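You operate a simulated robot arm through the tools that you are given. There is no shell and no other tool. Be economical: measure what you need, move in short steps, check, and stop when the job is done.

Carry out the task below with a simulated robot arm. There is one attempt and no reset: what you move stays moved.

Task
Put one of the eyelets from the top of the skein bench on top of the paper roll there.

It is judged by the outcome, as a careful person would: the job done as asked, and still so three seconds after it is handed in. It fails if anything else is knocked over, pushed out of place, dropped, spilled or broken.

Robot
A 6-joint arm with a two-finger parallel gripper, fixed in place. Base frame: the origin is at the foot of the arm, x ahead of it, y to its left, z up. Readings come in mm, rad, newtons and seconds.
With the tool pointing down near the work surface it reaches from about 260 to 680 mm from the base axis. Its first joint turns from -1.152 to 1.152 rad. Payload 2.9 kg.
Tool frame: the origin (TCP) lies between the finger pads and is the grasp point; the fingertips stand 30 mm ahead of it; z points along the fingers, y is the line along which they close. The gripper opens to 110 mm. The fingers are 20 mm wide and 10 mm thick; the gripper's body (48 by 112 mm) begins 55 mm behind the TCP.
Orientation is told as [roll, pitch, yaw] about the base's x, y, z axes, in that order, counted from this pose: with the fingers straight down and closing along the base's y, the tool's x points along the base's -x, its y along +y and its z along -z.

Tools
- The arm moves only by the tool servo_tool. Its argument "moves" is a list of rows, each a list of 3 entries, a list of its own where there are three numbers: the shift along the tool's x, y, z in mm, then the turn about the tool's z in rad, then the gripper command, from -1 (shut) to 1 (fully open), values between in proportion. In form: [[[dx, dy, dz], spin, jaw], ...]. A call has 1 to 20 rows; each row is the pose to reach, as a shift and turn from the pose commanded when the call began, along the tool's axes at that moment. Each row takes 0.2 s and may step no farther than 50 mm and 0.15 rad from the row before; otherwise, or with a gripper value out of range, the whole call is refused. Where a pose cannot be reached the arm comes as near as it can. A force on the tool above 40 N (or 10 N above the force at the start of the call, whichever is more), or a blocked arm, ends the call early, and 0.2 s more pass. The fingers move at their own pace (about 108 mm/s each) and stop on an object; they squeeze with about 27 N. The grip force told is the motor's: it shows also when the fingers shut on nothing. Time passes only in rows, and 0.2 s behind the last, so rows that repeat a pose let the fingers close. The reply holds the time, the measured pose of the TCP, the force on the tool along the base axes, the opening and the grip force, in the units named above and with some noise, and new pictures: "pictures" is both (left out), scene, wrist or none.
- Cameras (640 x 400 px; columns grow to the right, rows downward): "scene" is fixed at [92, 475, 1357.6]; the picture's right is [-0.41, -0.91, 0.00], its down [-0.69, 0.31, -0.65] and it looks along [0.60, -0.27, -0.76] (base axes); focal length 338 px, centre (320, 200). "wrist" rides on the gripper at [-36, 0, -57] in the tool frame; the picture's right is [0.00, -1.00, 0.00], its down [0.97, 0.00, -0.24] and it looks along [0.24, 0.00, 0.97] (tool axes); focal length 218 px, centre (320, 200). There is no depth. A picture from a camera that has moved, and an enlarged one, comes with that camera's place and axes in the base frame and with its lens. The place of the scene camera against the robot may be out by one fixed shift of up to 12 mm in any direction.
- zoom(camera, box): a new picture of the part [left, top, right, bottom] of that camera's present view, enlarged. No time passes.
- hand_in(): hands the job in; it is judged then, once.

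Work in short steps. Places have to be worked out from the pictures, the camera data and where the tool is seen: move nearer, look again, correct. Check each grasp and each placing, and mend what went wrong. You have 90 turns and 150 pictures in all, those below and enlarged ones among them. Open the gripper and draw the arm clear of the work before you hand the job in, unless the task says otherwise; then end with one line.

The tools are called after "Request:" as name(argument=value, ...) on one line, values as JSON. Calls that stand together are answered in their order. servo_tool: Moves the arm, as the interface text tells. Its arguments: {"type":"object","properties":{"moves":{"type":"array","items":{"type":"array"}},"pictures":{"type":"string","enum":["both","scene","wrist","none"]}},"required":["moves"]} The other tools are called the same way: zoom (camera, box) takes an enlarged picture of a part of a camera's view; hand_in () hands the job in.

At the start:

```text
clock: 0.0
ee_pos: [293.3, 287.0, 1101.9]
ee_rot: [0.0, 0.0, 0.0]
force: [-0.9, -0.1, 0.3]
width: 109.8
grasp_force: 0.0
```

scene: 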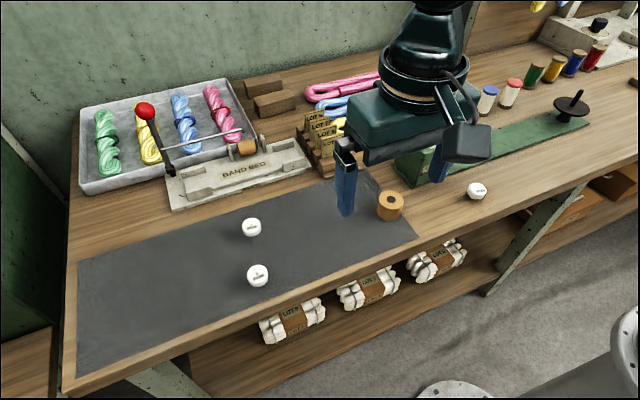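
wrist: 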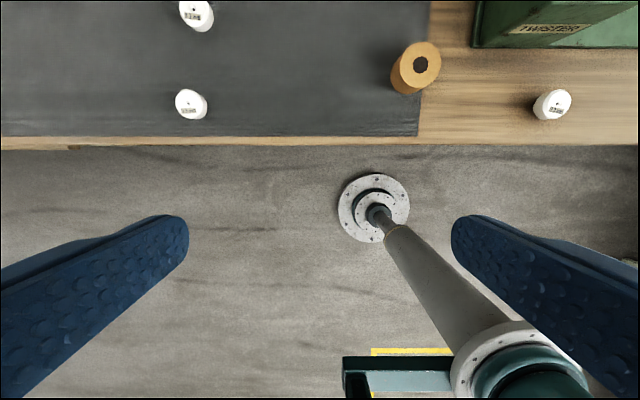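

The white round pieces may be the eyelets and the brown cylinder the paper roll, so I zoom in on both to check.

Request:
zoom(camera="scene", box=[220, 170, 420, 295])

Request:
zoom(camera="wrist", box=[370, 20, 610, 150])

Request:
zoom(camera="scene", box=[440, 0, 640, 210])

Request:
zoom(camera="wrist", box=[140, 0, 300, 130])

```text
3.20 times, centred on (320, 232) of scene
camera zoom: at [92.0, 475.0, 1357.6], right [-0.41, -0.91, 0.0], down [-0.69, 0.31, -0.65], along [0.6, -0.27, -0.76], focal length 1083 px, centre (320, 96)
```

zoom: 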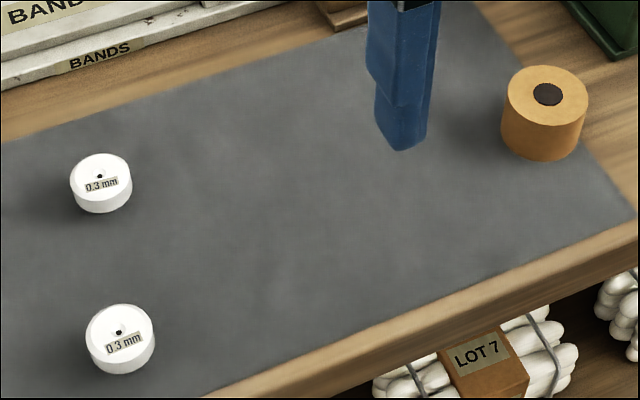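

```text
2.67 times, centred on (490, 85) of wrist
camera zoom: at [328.0, 285.8, 1159.5], right [0.0, -1.0, 0.0], down [-0.97, 0.0, 0.24], along [-0.24, 0.0, -0.97], focal length 582 px, centre (-133, 507)
```

zoom: 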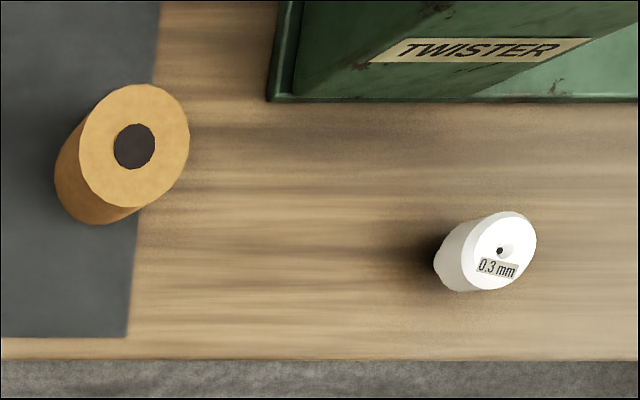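

```text
1.90 times, centred on (540, 105) of scene
camera zoom: at [92.0, 475.0, 1357.6], right [-0.41, -0.91, 0.0], down [-0.69, 0.31, -0.65], along [0.6, -0.27, -0.76], focal length 644 px, centre (-99, 381)
```

zoom: 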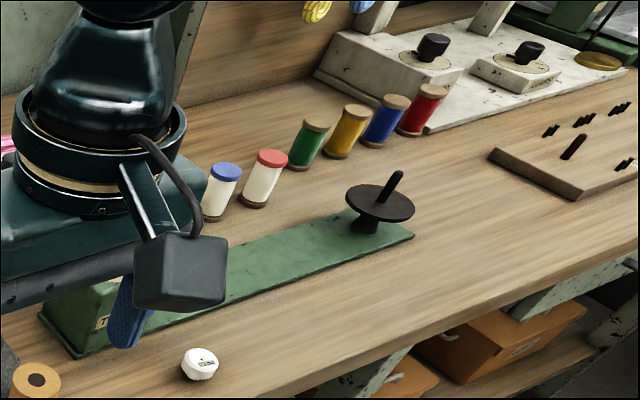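

```text
3.08 times, centred on (220, 65) of wrist
camera zoom: at [328.0, 285.8, 1159.5], right [0.0, -1.0, 0.0], down [-0.97, 0.0, 0.24], along [-0.24, 0.0, -0.97], focal length 672 px, centre (628, 615)
```

zoom: 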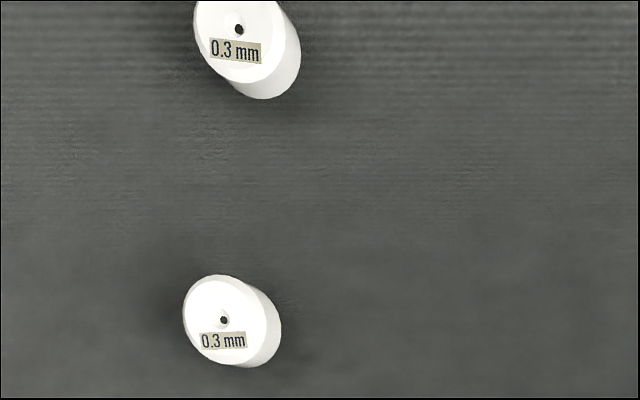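

All three white pieces are 0.3 mm eyelets. The one nearest the edge on the mat is at about (380, 455) and the roll at about (418, 170). I move above that eyelet and look again.

Request:
servo_tool(moves=[[[-15, 30, 18], 0, 1], [[-31, 60, 38], 0, 1], [[-47, 90, 58], 0, 1], [[-62, 120, 78], 0, 1], [[-77, 148, 100], 0, 1], [[-87, 168, 120], 0, 1], [[-87, 168, 120], 0, 1]])

```text
clock: 1.6
ee_pos: [380.9, 455.9, 980.8]
ee_rot: [-0.002, -0.001, -0.001]
force: [0.3, -0.1, 0.1]
width: 110.0
grasp_force: 0.0
camera wrist: at [415.6, 455.0, 1038.6], right [0.0, -1.0, 0.0], down [-0.97, 0.0, 0.24], along [-0.24, 0.0, -0.97], focal length 218 px, centre (320, 200)
```

scene: 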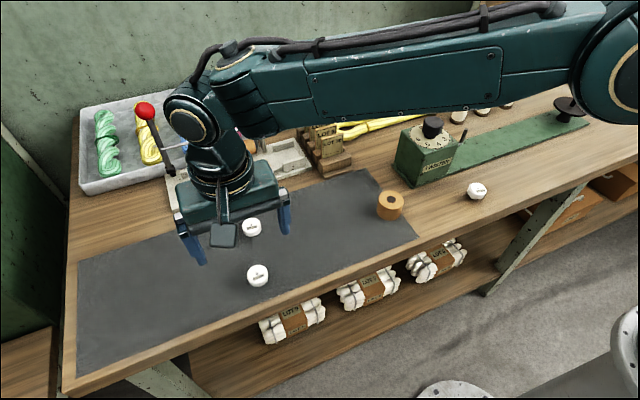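
wrist: 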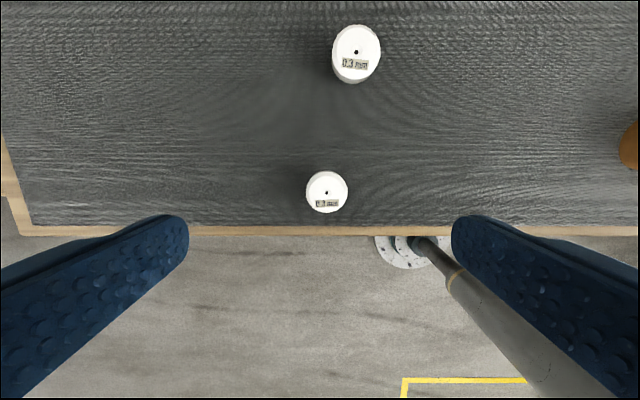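

The eyelet is at about (379, 450). I correct for that and descend to z≈890, then check.

Request:
servo_tool(moves=[[[2, -6, 40], 0, 1], [[2, -6, 75], 0, 1], [[2, -6, 91], 0, 1], [[2, -6, 91], 0, 1]])

```text
clock: 2.6
ee_pos: [379.8, 447.8, 887.5]
ee_rot: [-0.001, 0.0, 0.0]
force: [-0.3, -0.8, 0.2]
width: 110.2
grasp_force: 0.1
camera wrist: at [414.5, 447.4, 946.7], right [0.0, -1.0, 0.0], down [-0.97, 0.0, 0.24], along [-0.24, 0.0, -0.97], focal length 218 px, centre (320, 200)
```

scene: 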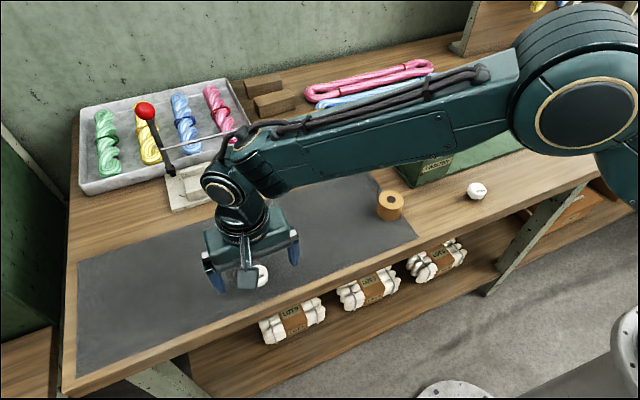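
wrist: 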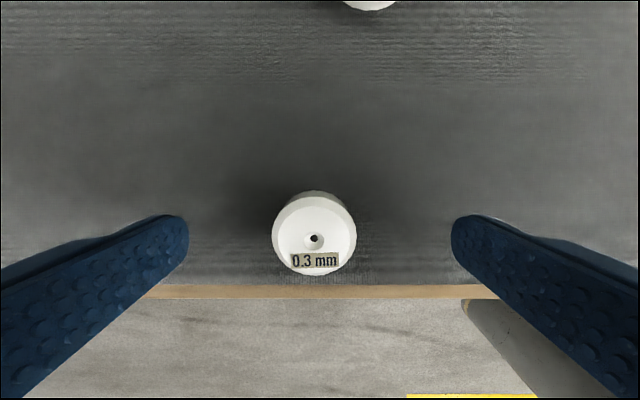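

The eyelet's hole is at about (378, 450), nearly centred, with its top near z 860–865. I lower until the fingertips are just above the mat, then close.

Request:
servo_tool(moves=[[[2, 2, 7], 0, 1], [[2, 2, 13], 0, 1], [[2, 2, 13], 0, 1], [[2, 2, 13], 0, -1], [[2, 2, 13], 0, -1], [[2, 2, 13], 0, -1], [[2, 2, 13], 0, -1]])

```text
clock: 4.2
ee_pos: [376.8, 448.3, 876.8]
ee_rot: [-0.001, -0.001, -0.001]
force: [0.0, 0.1, 0.3]
width: 32.4
grasp_force: 27.4
camera wrist: at [412.5, 449.2, 934.8], right [0.0, -1.0, 0.0], down [-0.97, 0.0, 0.24], along [-0.24, 0.0, -0.97], focal length 218 px, centre (320, 200)
```

scene: 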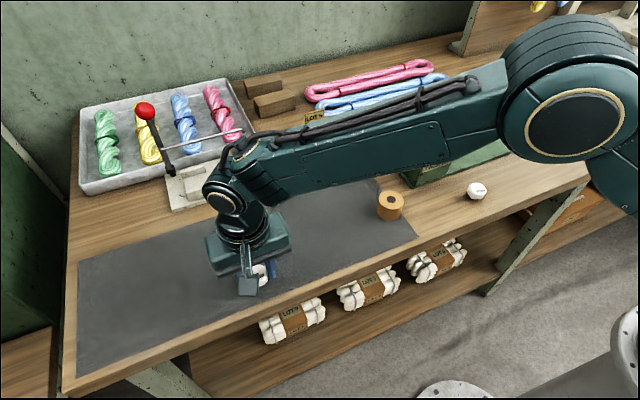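
wrist: 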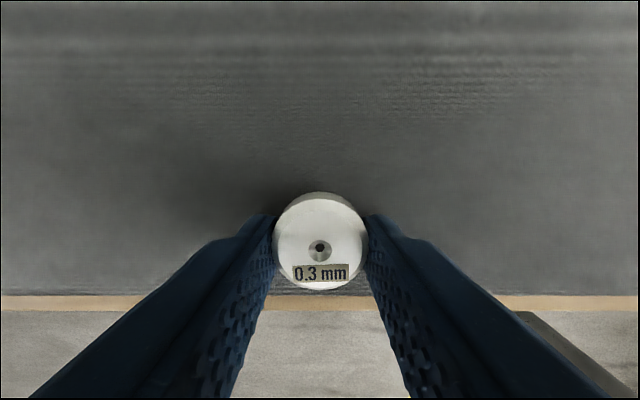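

It is gripped (32 mm wide, 27 N) and centred. I lift it and carry it over toward the roll at a safe height.

Request:
servo_tool(moves=[[[0, 0, -20], 0, -1], [[0, 0, -60], 0, -1], [[0, 0, -100], 0, -1], [[-5, -30, -120], 0, -1], [[-10, -70, -120], 0, -1], [[-15, -110, -120], 0, -1], [[-20, -150, -120], 0, -1], [[-25, -190, -120], 0, -1], [[-30, -230, -120], 0, -1], [[-35, -260, -120], 0, -1], [[-40, -278, -120], 0, -1], [[-40, -278, -120], 0, -1]])

```text
clock: 6.8
ee_pos: [415.5, 172.4, 997.2]
ee_rot: [0.001, -0.002, -0.002]
force: [0.1, -0.5, 0.4]
width: 32.2
grasp_force: 26.7
camera wrist: at [450.6, 171.3, 1054.3], right [0.0, -1.0, 0.0], down [-0.97, 0.0, 0.24], along [-0.24, 0.0, -0.97], focal length 218 px, centre (320, 200)
```

scene: 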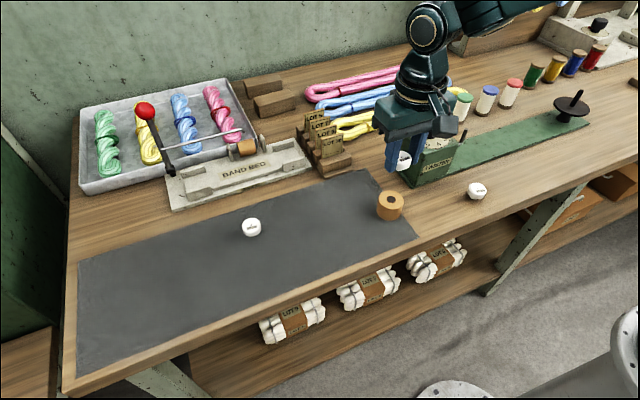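
wrist: 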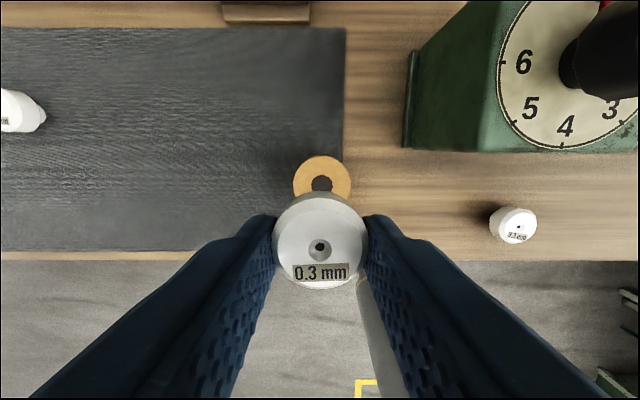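

The roll's top centre works out to (420, 170), z≈879, so TCP z≈916 should set the eyelet down. I align and descend to about 932, then check.

Request:
servo_tool(moves=[[[-4.5, -2, 0], 0, -1], [[-4.5, -2, 30], 0, -1], [[-4.5, -2, 55], 0, -1], [[-4.5, -2, 65], 0, -1], [[-4.5, -2, 65], 0, -1]])

Request:
zoom(camera="scene", box=[340, 130, 450, 230])

```text
clock: 8.0
ee_pos: [420.1, 169.9, 933.8]
ee_rot: [0.0, 0.0, 0.0]
force: [0.9, -1.0, 0.1]
width: 32.1
grasp_force: 26.9
camera wrist: at [454.6, 169.6, 990.6], right [0.0, -1.0, 0.0], down [-0.97, 0.0, 0.24], along [-0.24, 0.0, -0.97], focal length 218 px, centre (320, 200)
```

scene: 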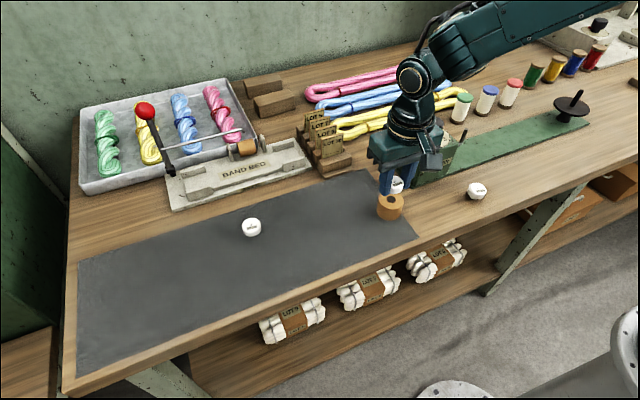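
wrist: 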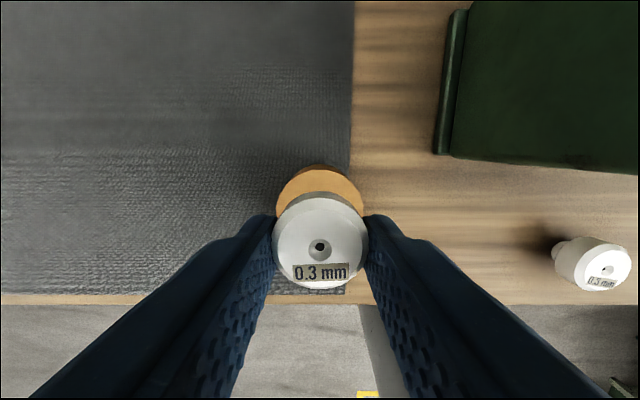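

```text
4.00 times, centred on (395, 180) of scene
camera zoom: at [92.0, 475.0, 1357.6], right [-0.41, -0.91, 0.0], down [-0.69, 0.31, -0.65], along [0.6, -0.27, -0.76], focal length 1353 px, centre (20, 280)
```

zoom: 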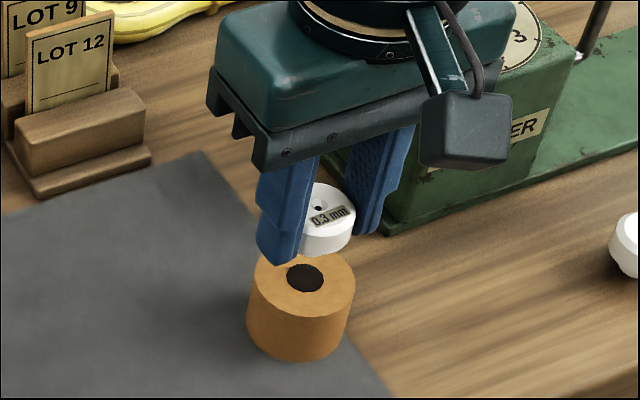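

Aligned over the roll in both views. I descend to about 920, then go down in small steps watching the force.

Request:
servo_tool(moves=[[[0, 0, 6], 0, -1], [[0, 0, 11], 0, -1], [[0, 0, 13], 0, -1], [[0, 0, 13], 0, -1]])

Request:
zoom(camera="scene", box=[360, 160, 430, 230])

```text
clock: 9.0
ee_pos: [421.6, 170.3, 919.0]
ee_rot: [0.0, 0.0, 0.0]
force: [-0.2, -0.9, -0.4]
width: 32.4
grasp_force: 26.7
camera wrist: at [455.4, 169.3, 977.7], right [0.0, -1.0, 0.0], down [-0.97, 0.0, 0.24], along [-0.24, 0.0, -0.97], focal length 218 px, centre (320, 200)
```

scene: 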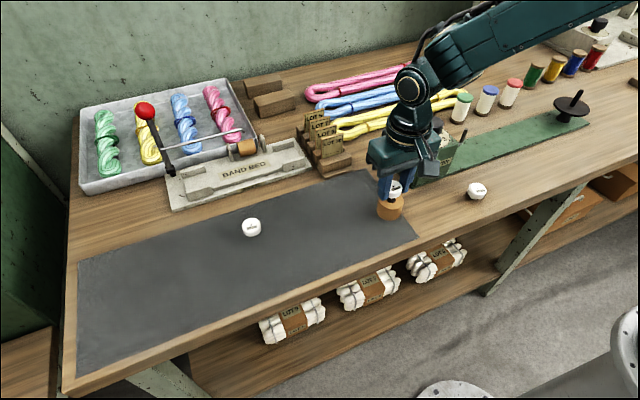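
wrist: 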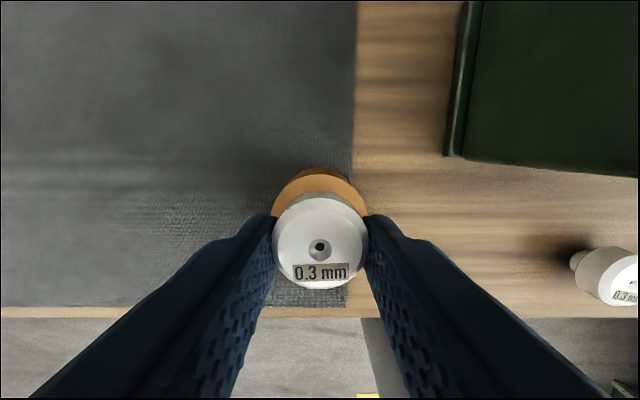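

```text
5.71 times, centred on (395, 195) of scene
camera zoom: at [92.0, 475.0, 1357.6], right [-0.41, -0.91, 0.0], down [-0.69, 0.31, -0.65], along [0.6, -0.27, -0.76], focal length 1933 px, centre (-109, 229)
```

zoom: 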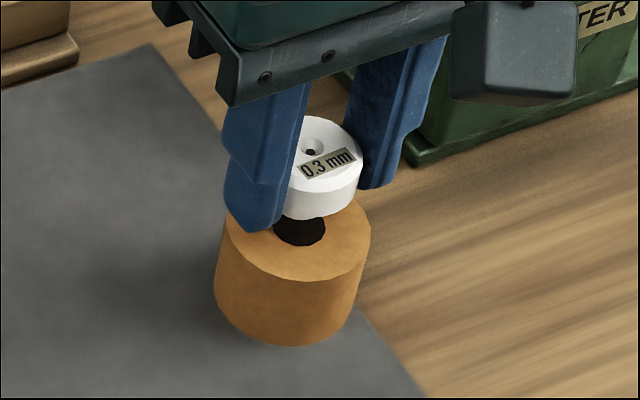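

The scene view still shows a gap, so the roll's top is nearer z 871. I keep lowering in small steps.

Request:
servo_tool(moves=[[[0, 0, 2], 0, -1], [[0, 0, 4], 0, -1], [[0, 0, 5], 0, -1], [[0, 0, 5], 0, -1]], pictures="none")

Request:
zoom(camera="scene", box=[360, 160, 430, 230])

```text
clock: 10.0
ee_pos: [420.5, 170.1, 914.7]
ee_rot: [0.001, 0.0, -0.001]
force: [0.7, 1.2, -0.1]
width: 32.2
grasp_force: 26.7
```

```text
5.71 times, centred on (395, 195) of scene
camera zoom: at [92.0, 475.0, 1357.6], right [-0.41, -0.91, 0.0], down [-0.69, 0.31, -0.65], along [0.6, -0.27, -0.76], focal length 1933 px, centre (-109, 229)
```

zoom: 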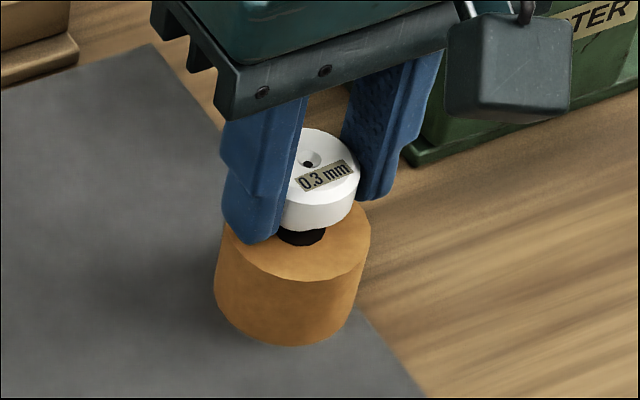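

No contact yet, with roughly 6–9 mm left. I continue down.

Request:
servo_tool(moves=[[[0, 0, 2], 0, -1], [[0, 0, 3], 0, -1], [[0, 0, 4], 0, -1], [[0, 0, 4], 0, -1]], pictures="none")

Request:
zoom(camera="scene", box=[360, 160, 430, 230])

```text
clock: 11.0
ee_pos: [420.4, 169.4, 913.0]
ee_rot: [0.001, -0.003, 0.0]
force: [-2.9, -0.9, 18.1]
width: 32.2
grasp_force: 27.3
```

```text
5.71 times, centred on (395, 195) of scene
camera zoom: at [91.7, 474.9, 1357.7], right [-0.41, -0.91, 0.0], down [-0.69, 0.31, -0.65], along [0.6, -0.27, -0.76], focal length 1933 px, centre (-109, 229)
```

zoom: 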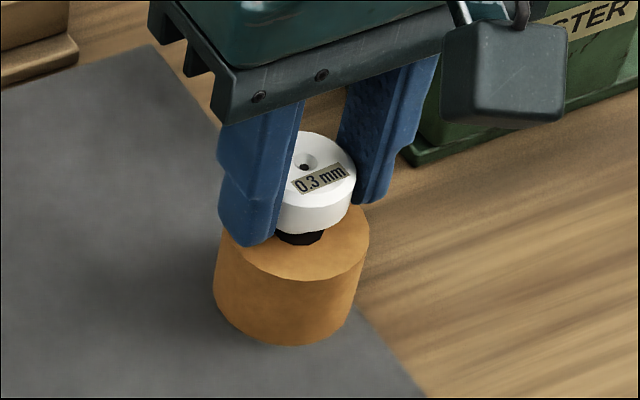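

The force is 18 N, so something has touched, but the disc looks as if it is above or behind the roll's centre, and the other eyelets seem to have a stem underneath. I look closer before releasing.

Request:
zoom(camera="wrist", box=[540, 220, 640, 320])

Request:
zoom(camera="scene", box=[235, 210, 270, 245])

Request:
zoom(camera="scene", box=[375, 175, 410, 210])

Request:
zoom(camera="wrist", box=[240, 140, 400, 300])

```text
4.00 times, centred on (590, 270) of wrist
camera zoom: at [455.9, 169.4, 970.0], right [0.0, -1.0, 0.0], down [-0.97, 0.0, 0.24], along [-0.24, 0.0, -0.97], focal length 873 px, centre (-760, -80)
```

zoom: 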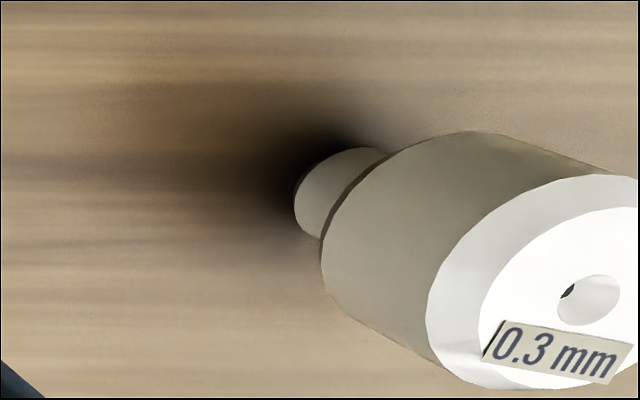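

```text
11.43 times, centred on (252, 228) of scene
camera zoom: at [91.7, 474.9, 1357.7], right [-0.41, -0.91, 0.0], down [-0.69, 0.31, -0.65], along [0.6, -0.27, -0.76], focal length 3867 px, centre (1091, -114)
```

zoom: 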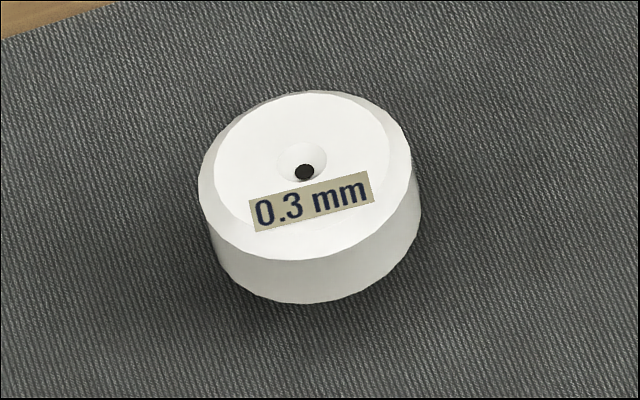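

```text
11.43 times, centred on (392, 192) of scene
camera zoom: at [91.7, 474.9, 1357.7], right [-0.41, -0.91, 0.0], down [-0.69, 0.31, -0.65], along [0.6, -0.27, -0.76], focal length 3867 px, centre (-509, 286)
```

zoom: 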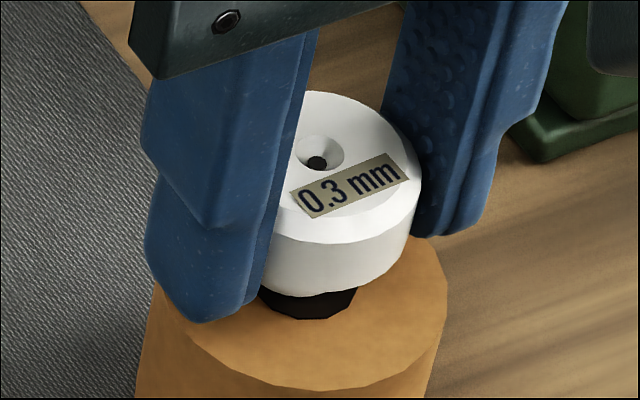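

```text
2.50 times, centred on (320, 220) of wrist
camera zoom: at [455.9, 169.4, 970.0], right [0.0, -1.0, 0.0], down [-0.97, 0.0, 0.24], along [-0.24, 0.0, -0.97], focal length 546 px, centre (320, 150)
```

zoom: 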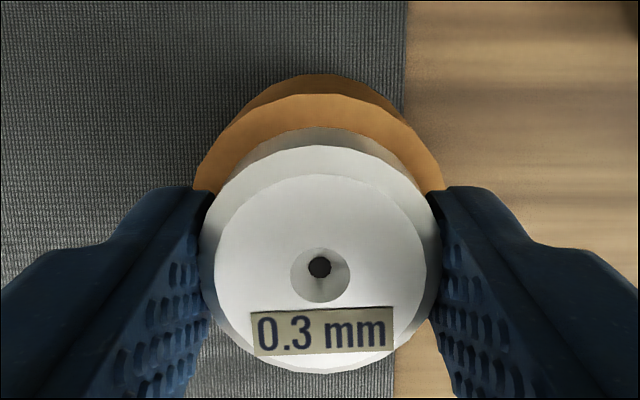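

The eyelet has a stem about 15 mm wide and 10 mm long, and it is resting on the roll's top. Both cameras put the eyelet about 4 mm too far in +x. I lift slightly, shift back 3.5 mm, and lower until light contact.

Request:
servo_tool(moves=[[[0, 0, -4], 0, -1], [[0, 0, -8], 0, -1], [[3.5, 0.7, -8], 0, -1], [[3.5, 0.7, -8], 0, -1], [[3.5, 0.7, -6], 0, -1], [[3.5, 0.7, -4.5], 0, -1], [[3.5, 0.7, -3.5], 0, -1], [[3.5, 0.7, -3.5], 0, -1]])

Request:
zoom(camera="scene", box=[375, 175, 410, 210])

Request:
zoom(camera="wrist", box=[240, 140, 400, 300])

```text
clock: 12.8
ee_pos: [416.4, 171.0, 914.3]
ee_rot: [0.0, -0.002, 0.0]
force: [-0.1, 0.6, -0.1]
width: 32.3
grasp_force: 26.9
camera wrist: at [452.1, 170.2, 971.8], right [0.0, -1.0, 0.0], down [-0.97, 0.0, 0.24], along [-0.24, 0.0, -0.97], focal length 218 px, centre (320, 200)
```

scene: 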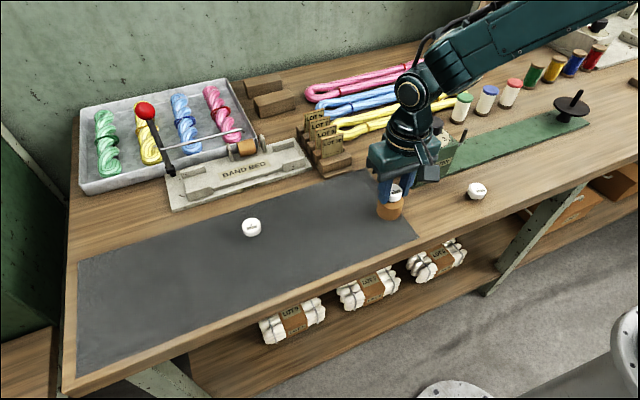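
wrist: 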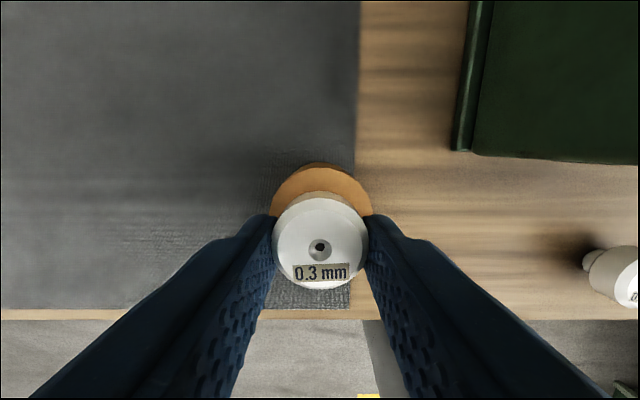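

```text
11.43 times, centred on (392, 192) of scene
camera zoom: at [92.0, 475.0, 1357.6], right [-0.41, -0.91, 0.0], down [-0.69, 0.31, -0.65], along [0.6, -0.27, -0.76], focal length 3867 px, centre (-509, 286)
```

zoom: 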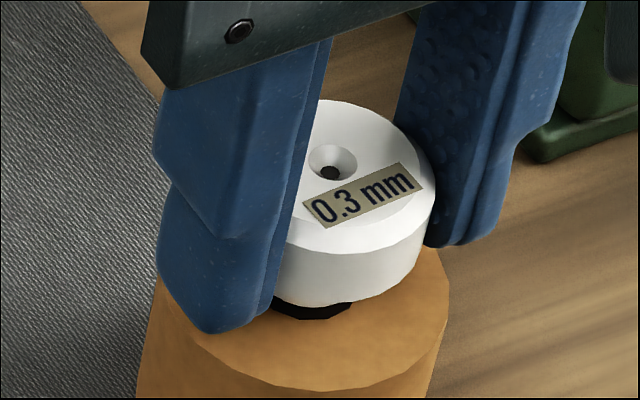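

```text
2.50 times, centred on (320, 220) of wrist
camera zoom: at [452.1, 170.2, 971.8], right [0.0, -1.0, 0.0], down [-0.97, 0.0, 0.24], along [-0.24, 0.0, -0.97], focal length 546 px, centre (320, 150)
```

zoom: 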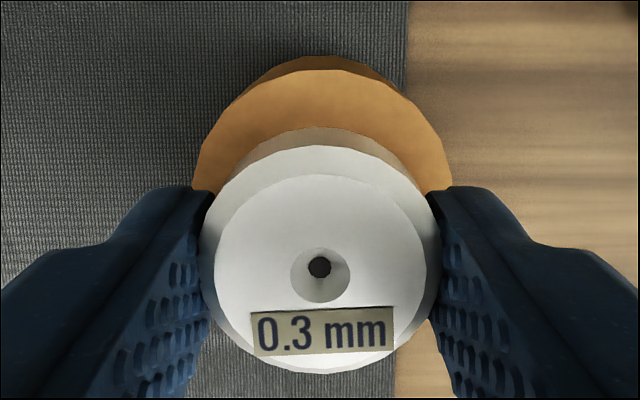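

Both views now agree the eyelet is centred over the roll to within about 1 mm. I lower in small steps to find contact.

Request:
servo_tool(moves=[[[0, 0, 0.7], 0, -1], [[0, 0, 1.4], 0, -1], [[0, 0, 1.4], 0, -1]], pictures="none")

```text
clock: 13.6
ee_pos: [416.2, 171.2, 912.9]
ee_rot: [0.0, 0.0, -0.001]
force: [0.1, -0.4, 1.6]
width: 32.1
grasp_force: 27.3
```

Request:
servo_tool(moves=[[[0, 0, 0.5], 0, -1], [[0, 0, 1.0], 0, -1], [[0, 0, 1.0], 0, -1]], pictures="none")

```text
clock: 14.4
ee_pos: [417.7, 171.2, 911.3]
ee_rot: [0.0, -0.002, 0.0]
force: [-2.8, -2.3, 12.1]
width: 32.2
grasp_force: 26.9
```

Contact is at about the same height, so the stem is sitting on the roll's solid top. I ease off 0.7 mm and open the fingers just enough to free the eyelet.

Request:
servo_tool(moves=[[[0, 0, -0.7], 0, -1], [[0, 0, -0.7], 0, -0.38], [[0, 0, -0.7], 0, -0.34], [[0, 0, -0.7], 0, -0.3], [[0, 0, -0.7], 0, -0.25], [[0, 0, -0.7], 0, -0.2]])

Request:
zoom(camera="scene", box=[360, 160, 430, 230])

Request:
zoom(camera="wrist", box=[240, 140, 400, 300])

```text
clock: 15.8
ee_pos: [417.2, 170.8, 911.4]
ee_rot: [0.0, -0.001, -0.001]
force: [-0.1, 0.1, 0.1]
width: 44.0
grasp_force: 0.1
camera wrist: at [452.4, 170.6, 969.9], right [0.0, -1.0, 0.0], down [-0.97, 0.0, 0.24], along [-0.24, 0.0, -0.97], focal length 218 px, centre (320, 200)
```

scene: 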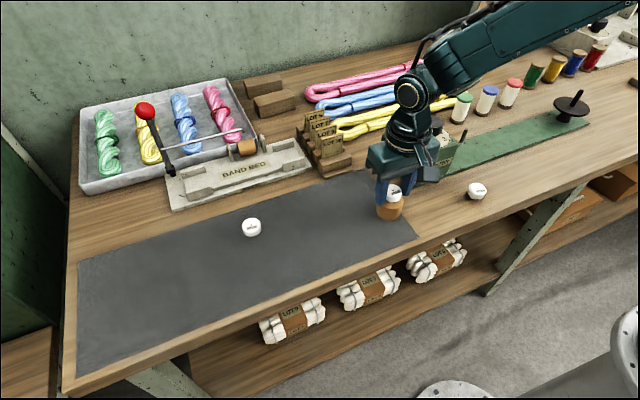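
wrist: 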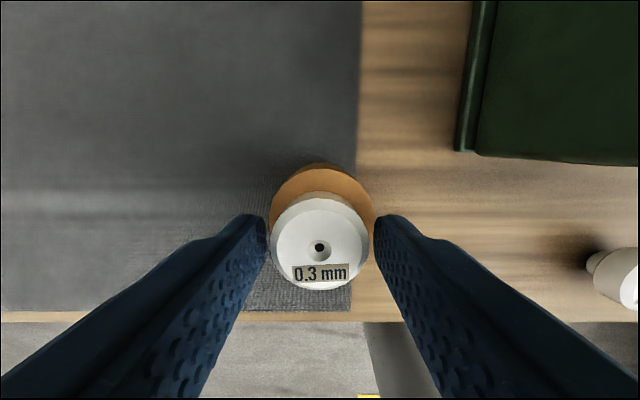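

```text
5.71 times, centred on (395, 195) of scene
camera zoom: at [92.0, 475.0, 1357.6], right [-0.41, -0.91, 0.0], down [-0.69, 0.31, -0.65], along [0.6, -0.27, -0.76], focal length 1933 px, centre (-109, 229)
```

zoom: 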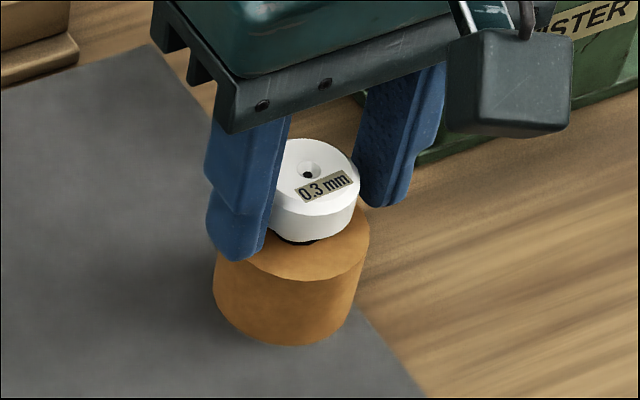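

```text
2.50 times, centred on (320, 220) of wrist
camera zoom: at [452.4, 170.6, 969.9], right [0.0, -1.0, 0.0], down [-0.97, 0.0, 0.24], along [-0.24, 0.0, -0.97], focal length 546 px, centre (320, 150)
```

zoom: 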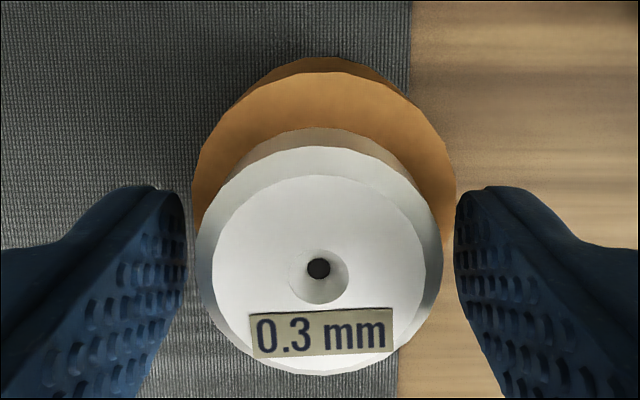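

The eyelet stands upright and free. I open a little more and rise straight up, then back away.

Request:
servo_tool(moves=[[[0, 0, 0], 0, 0], [[0, 0, 0], 0, 0], [[0, 0, -10], 0, 0], [[0, 0, -30], 0, 0], [[0, 0, -65], 0, 0], [[0, 0, -105], 0, 0], [[0, 0, -145], 0, 0], [[20, 30, -165], 0, 0], [[40, 65, -165], 0, 0], [[50, 105, -165], 0, 0], [[50, 105, -165], 0, 0], [[50, 105, -165], 0, 0]])

Request:
zoom(camera="scene", box=[360, 160, 430, 230])

```text
clock: 18.4
ee_pos: [366.9, 274.9, 1077.1]
ee_rot: [0.0, 0.001, 0.0]
force: [-0.8, 0.7, 0.4]
width: 55.3
grasp_force: 0.2
camera wrist: at [401.4, 274.5, 1135.1], right [0.0, -1.0, 0.0], down [-0.97, 0.0, 0.24], along [-0.24, 0.0, -0.97], focal length 218 px, centre (320, 200)
```

scene: 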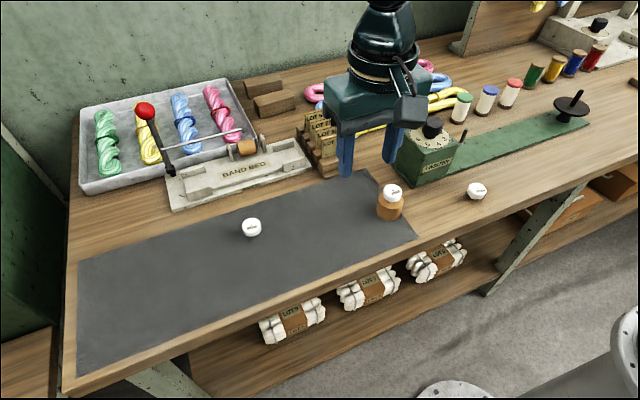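
wrist: 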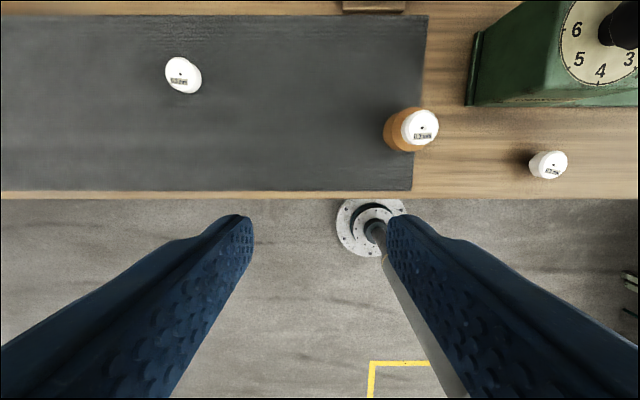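

```text
5.71 times, centred on (395, 195) of scene
camera zoom: at [92.0, 475.0, 1357.6], right [-0.41, -0.91, 0.0], down [-0.69, 0.31, -0.65], along [0.6, -0.27, -0.76], focal length 1933 px, centre (-109, 229)
```

zoom: 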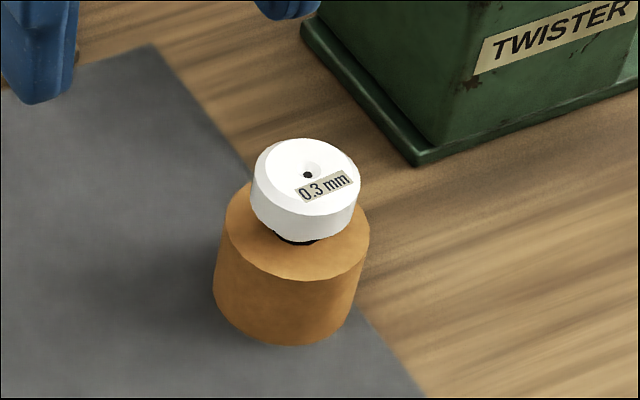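

The eyelet stands upright and steady on the roll, the arm is clear and nothing else has moved, so I hand the job in.

Request:
hand_in()

```text
The job is handed in.
```

One eyelet is standing upright on top of the paper roll, the gripper is open and clear, and the job is handed in.
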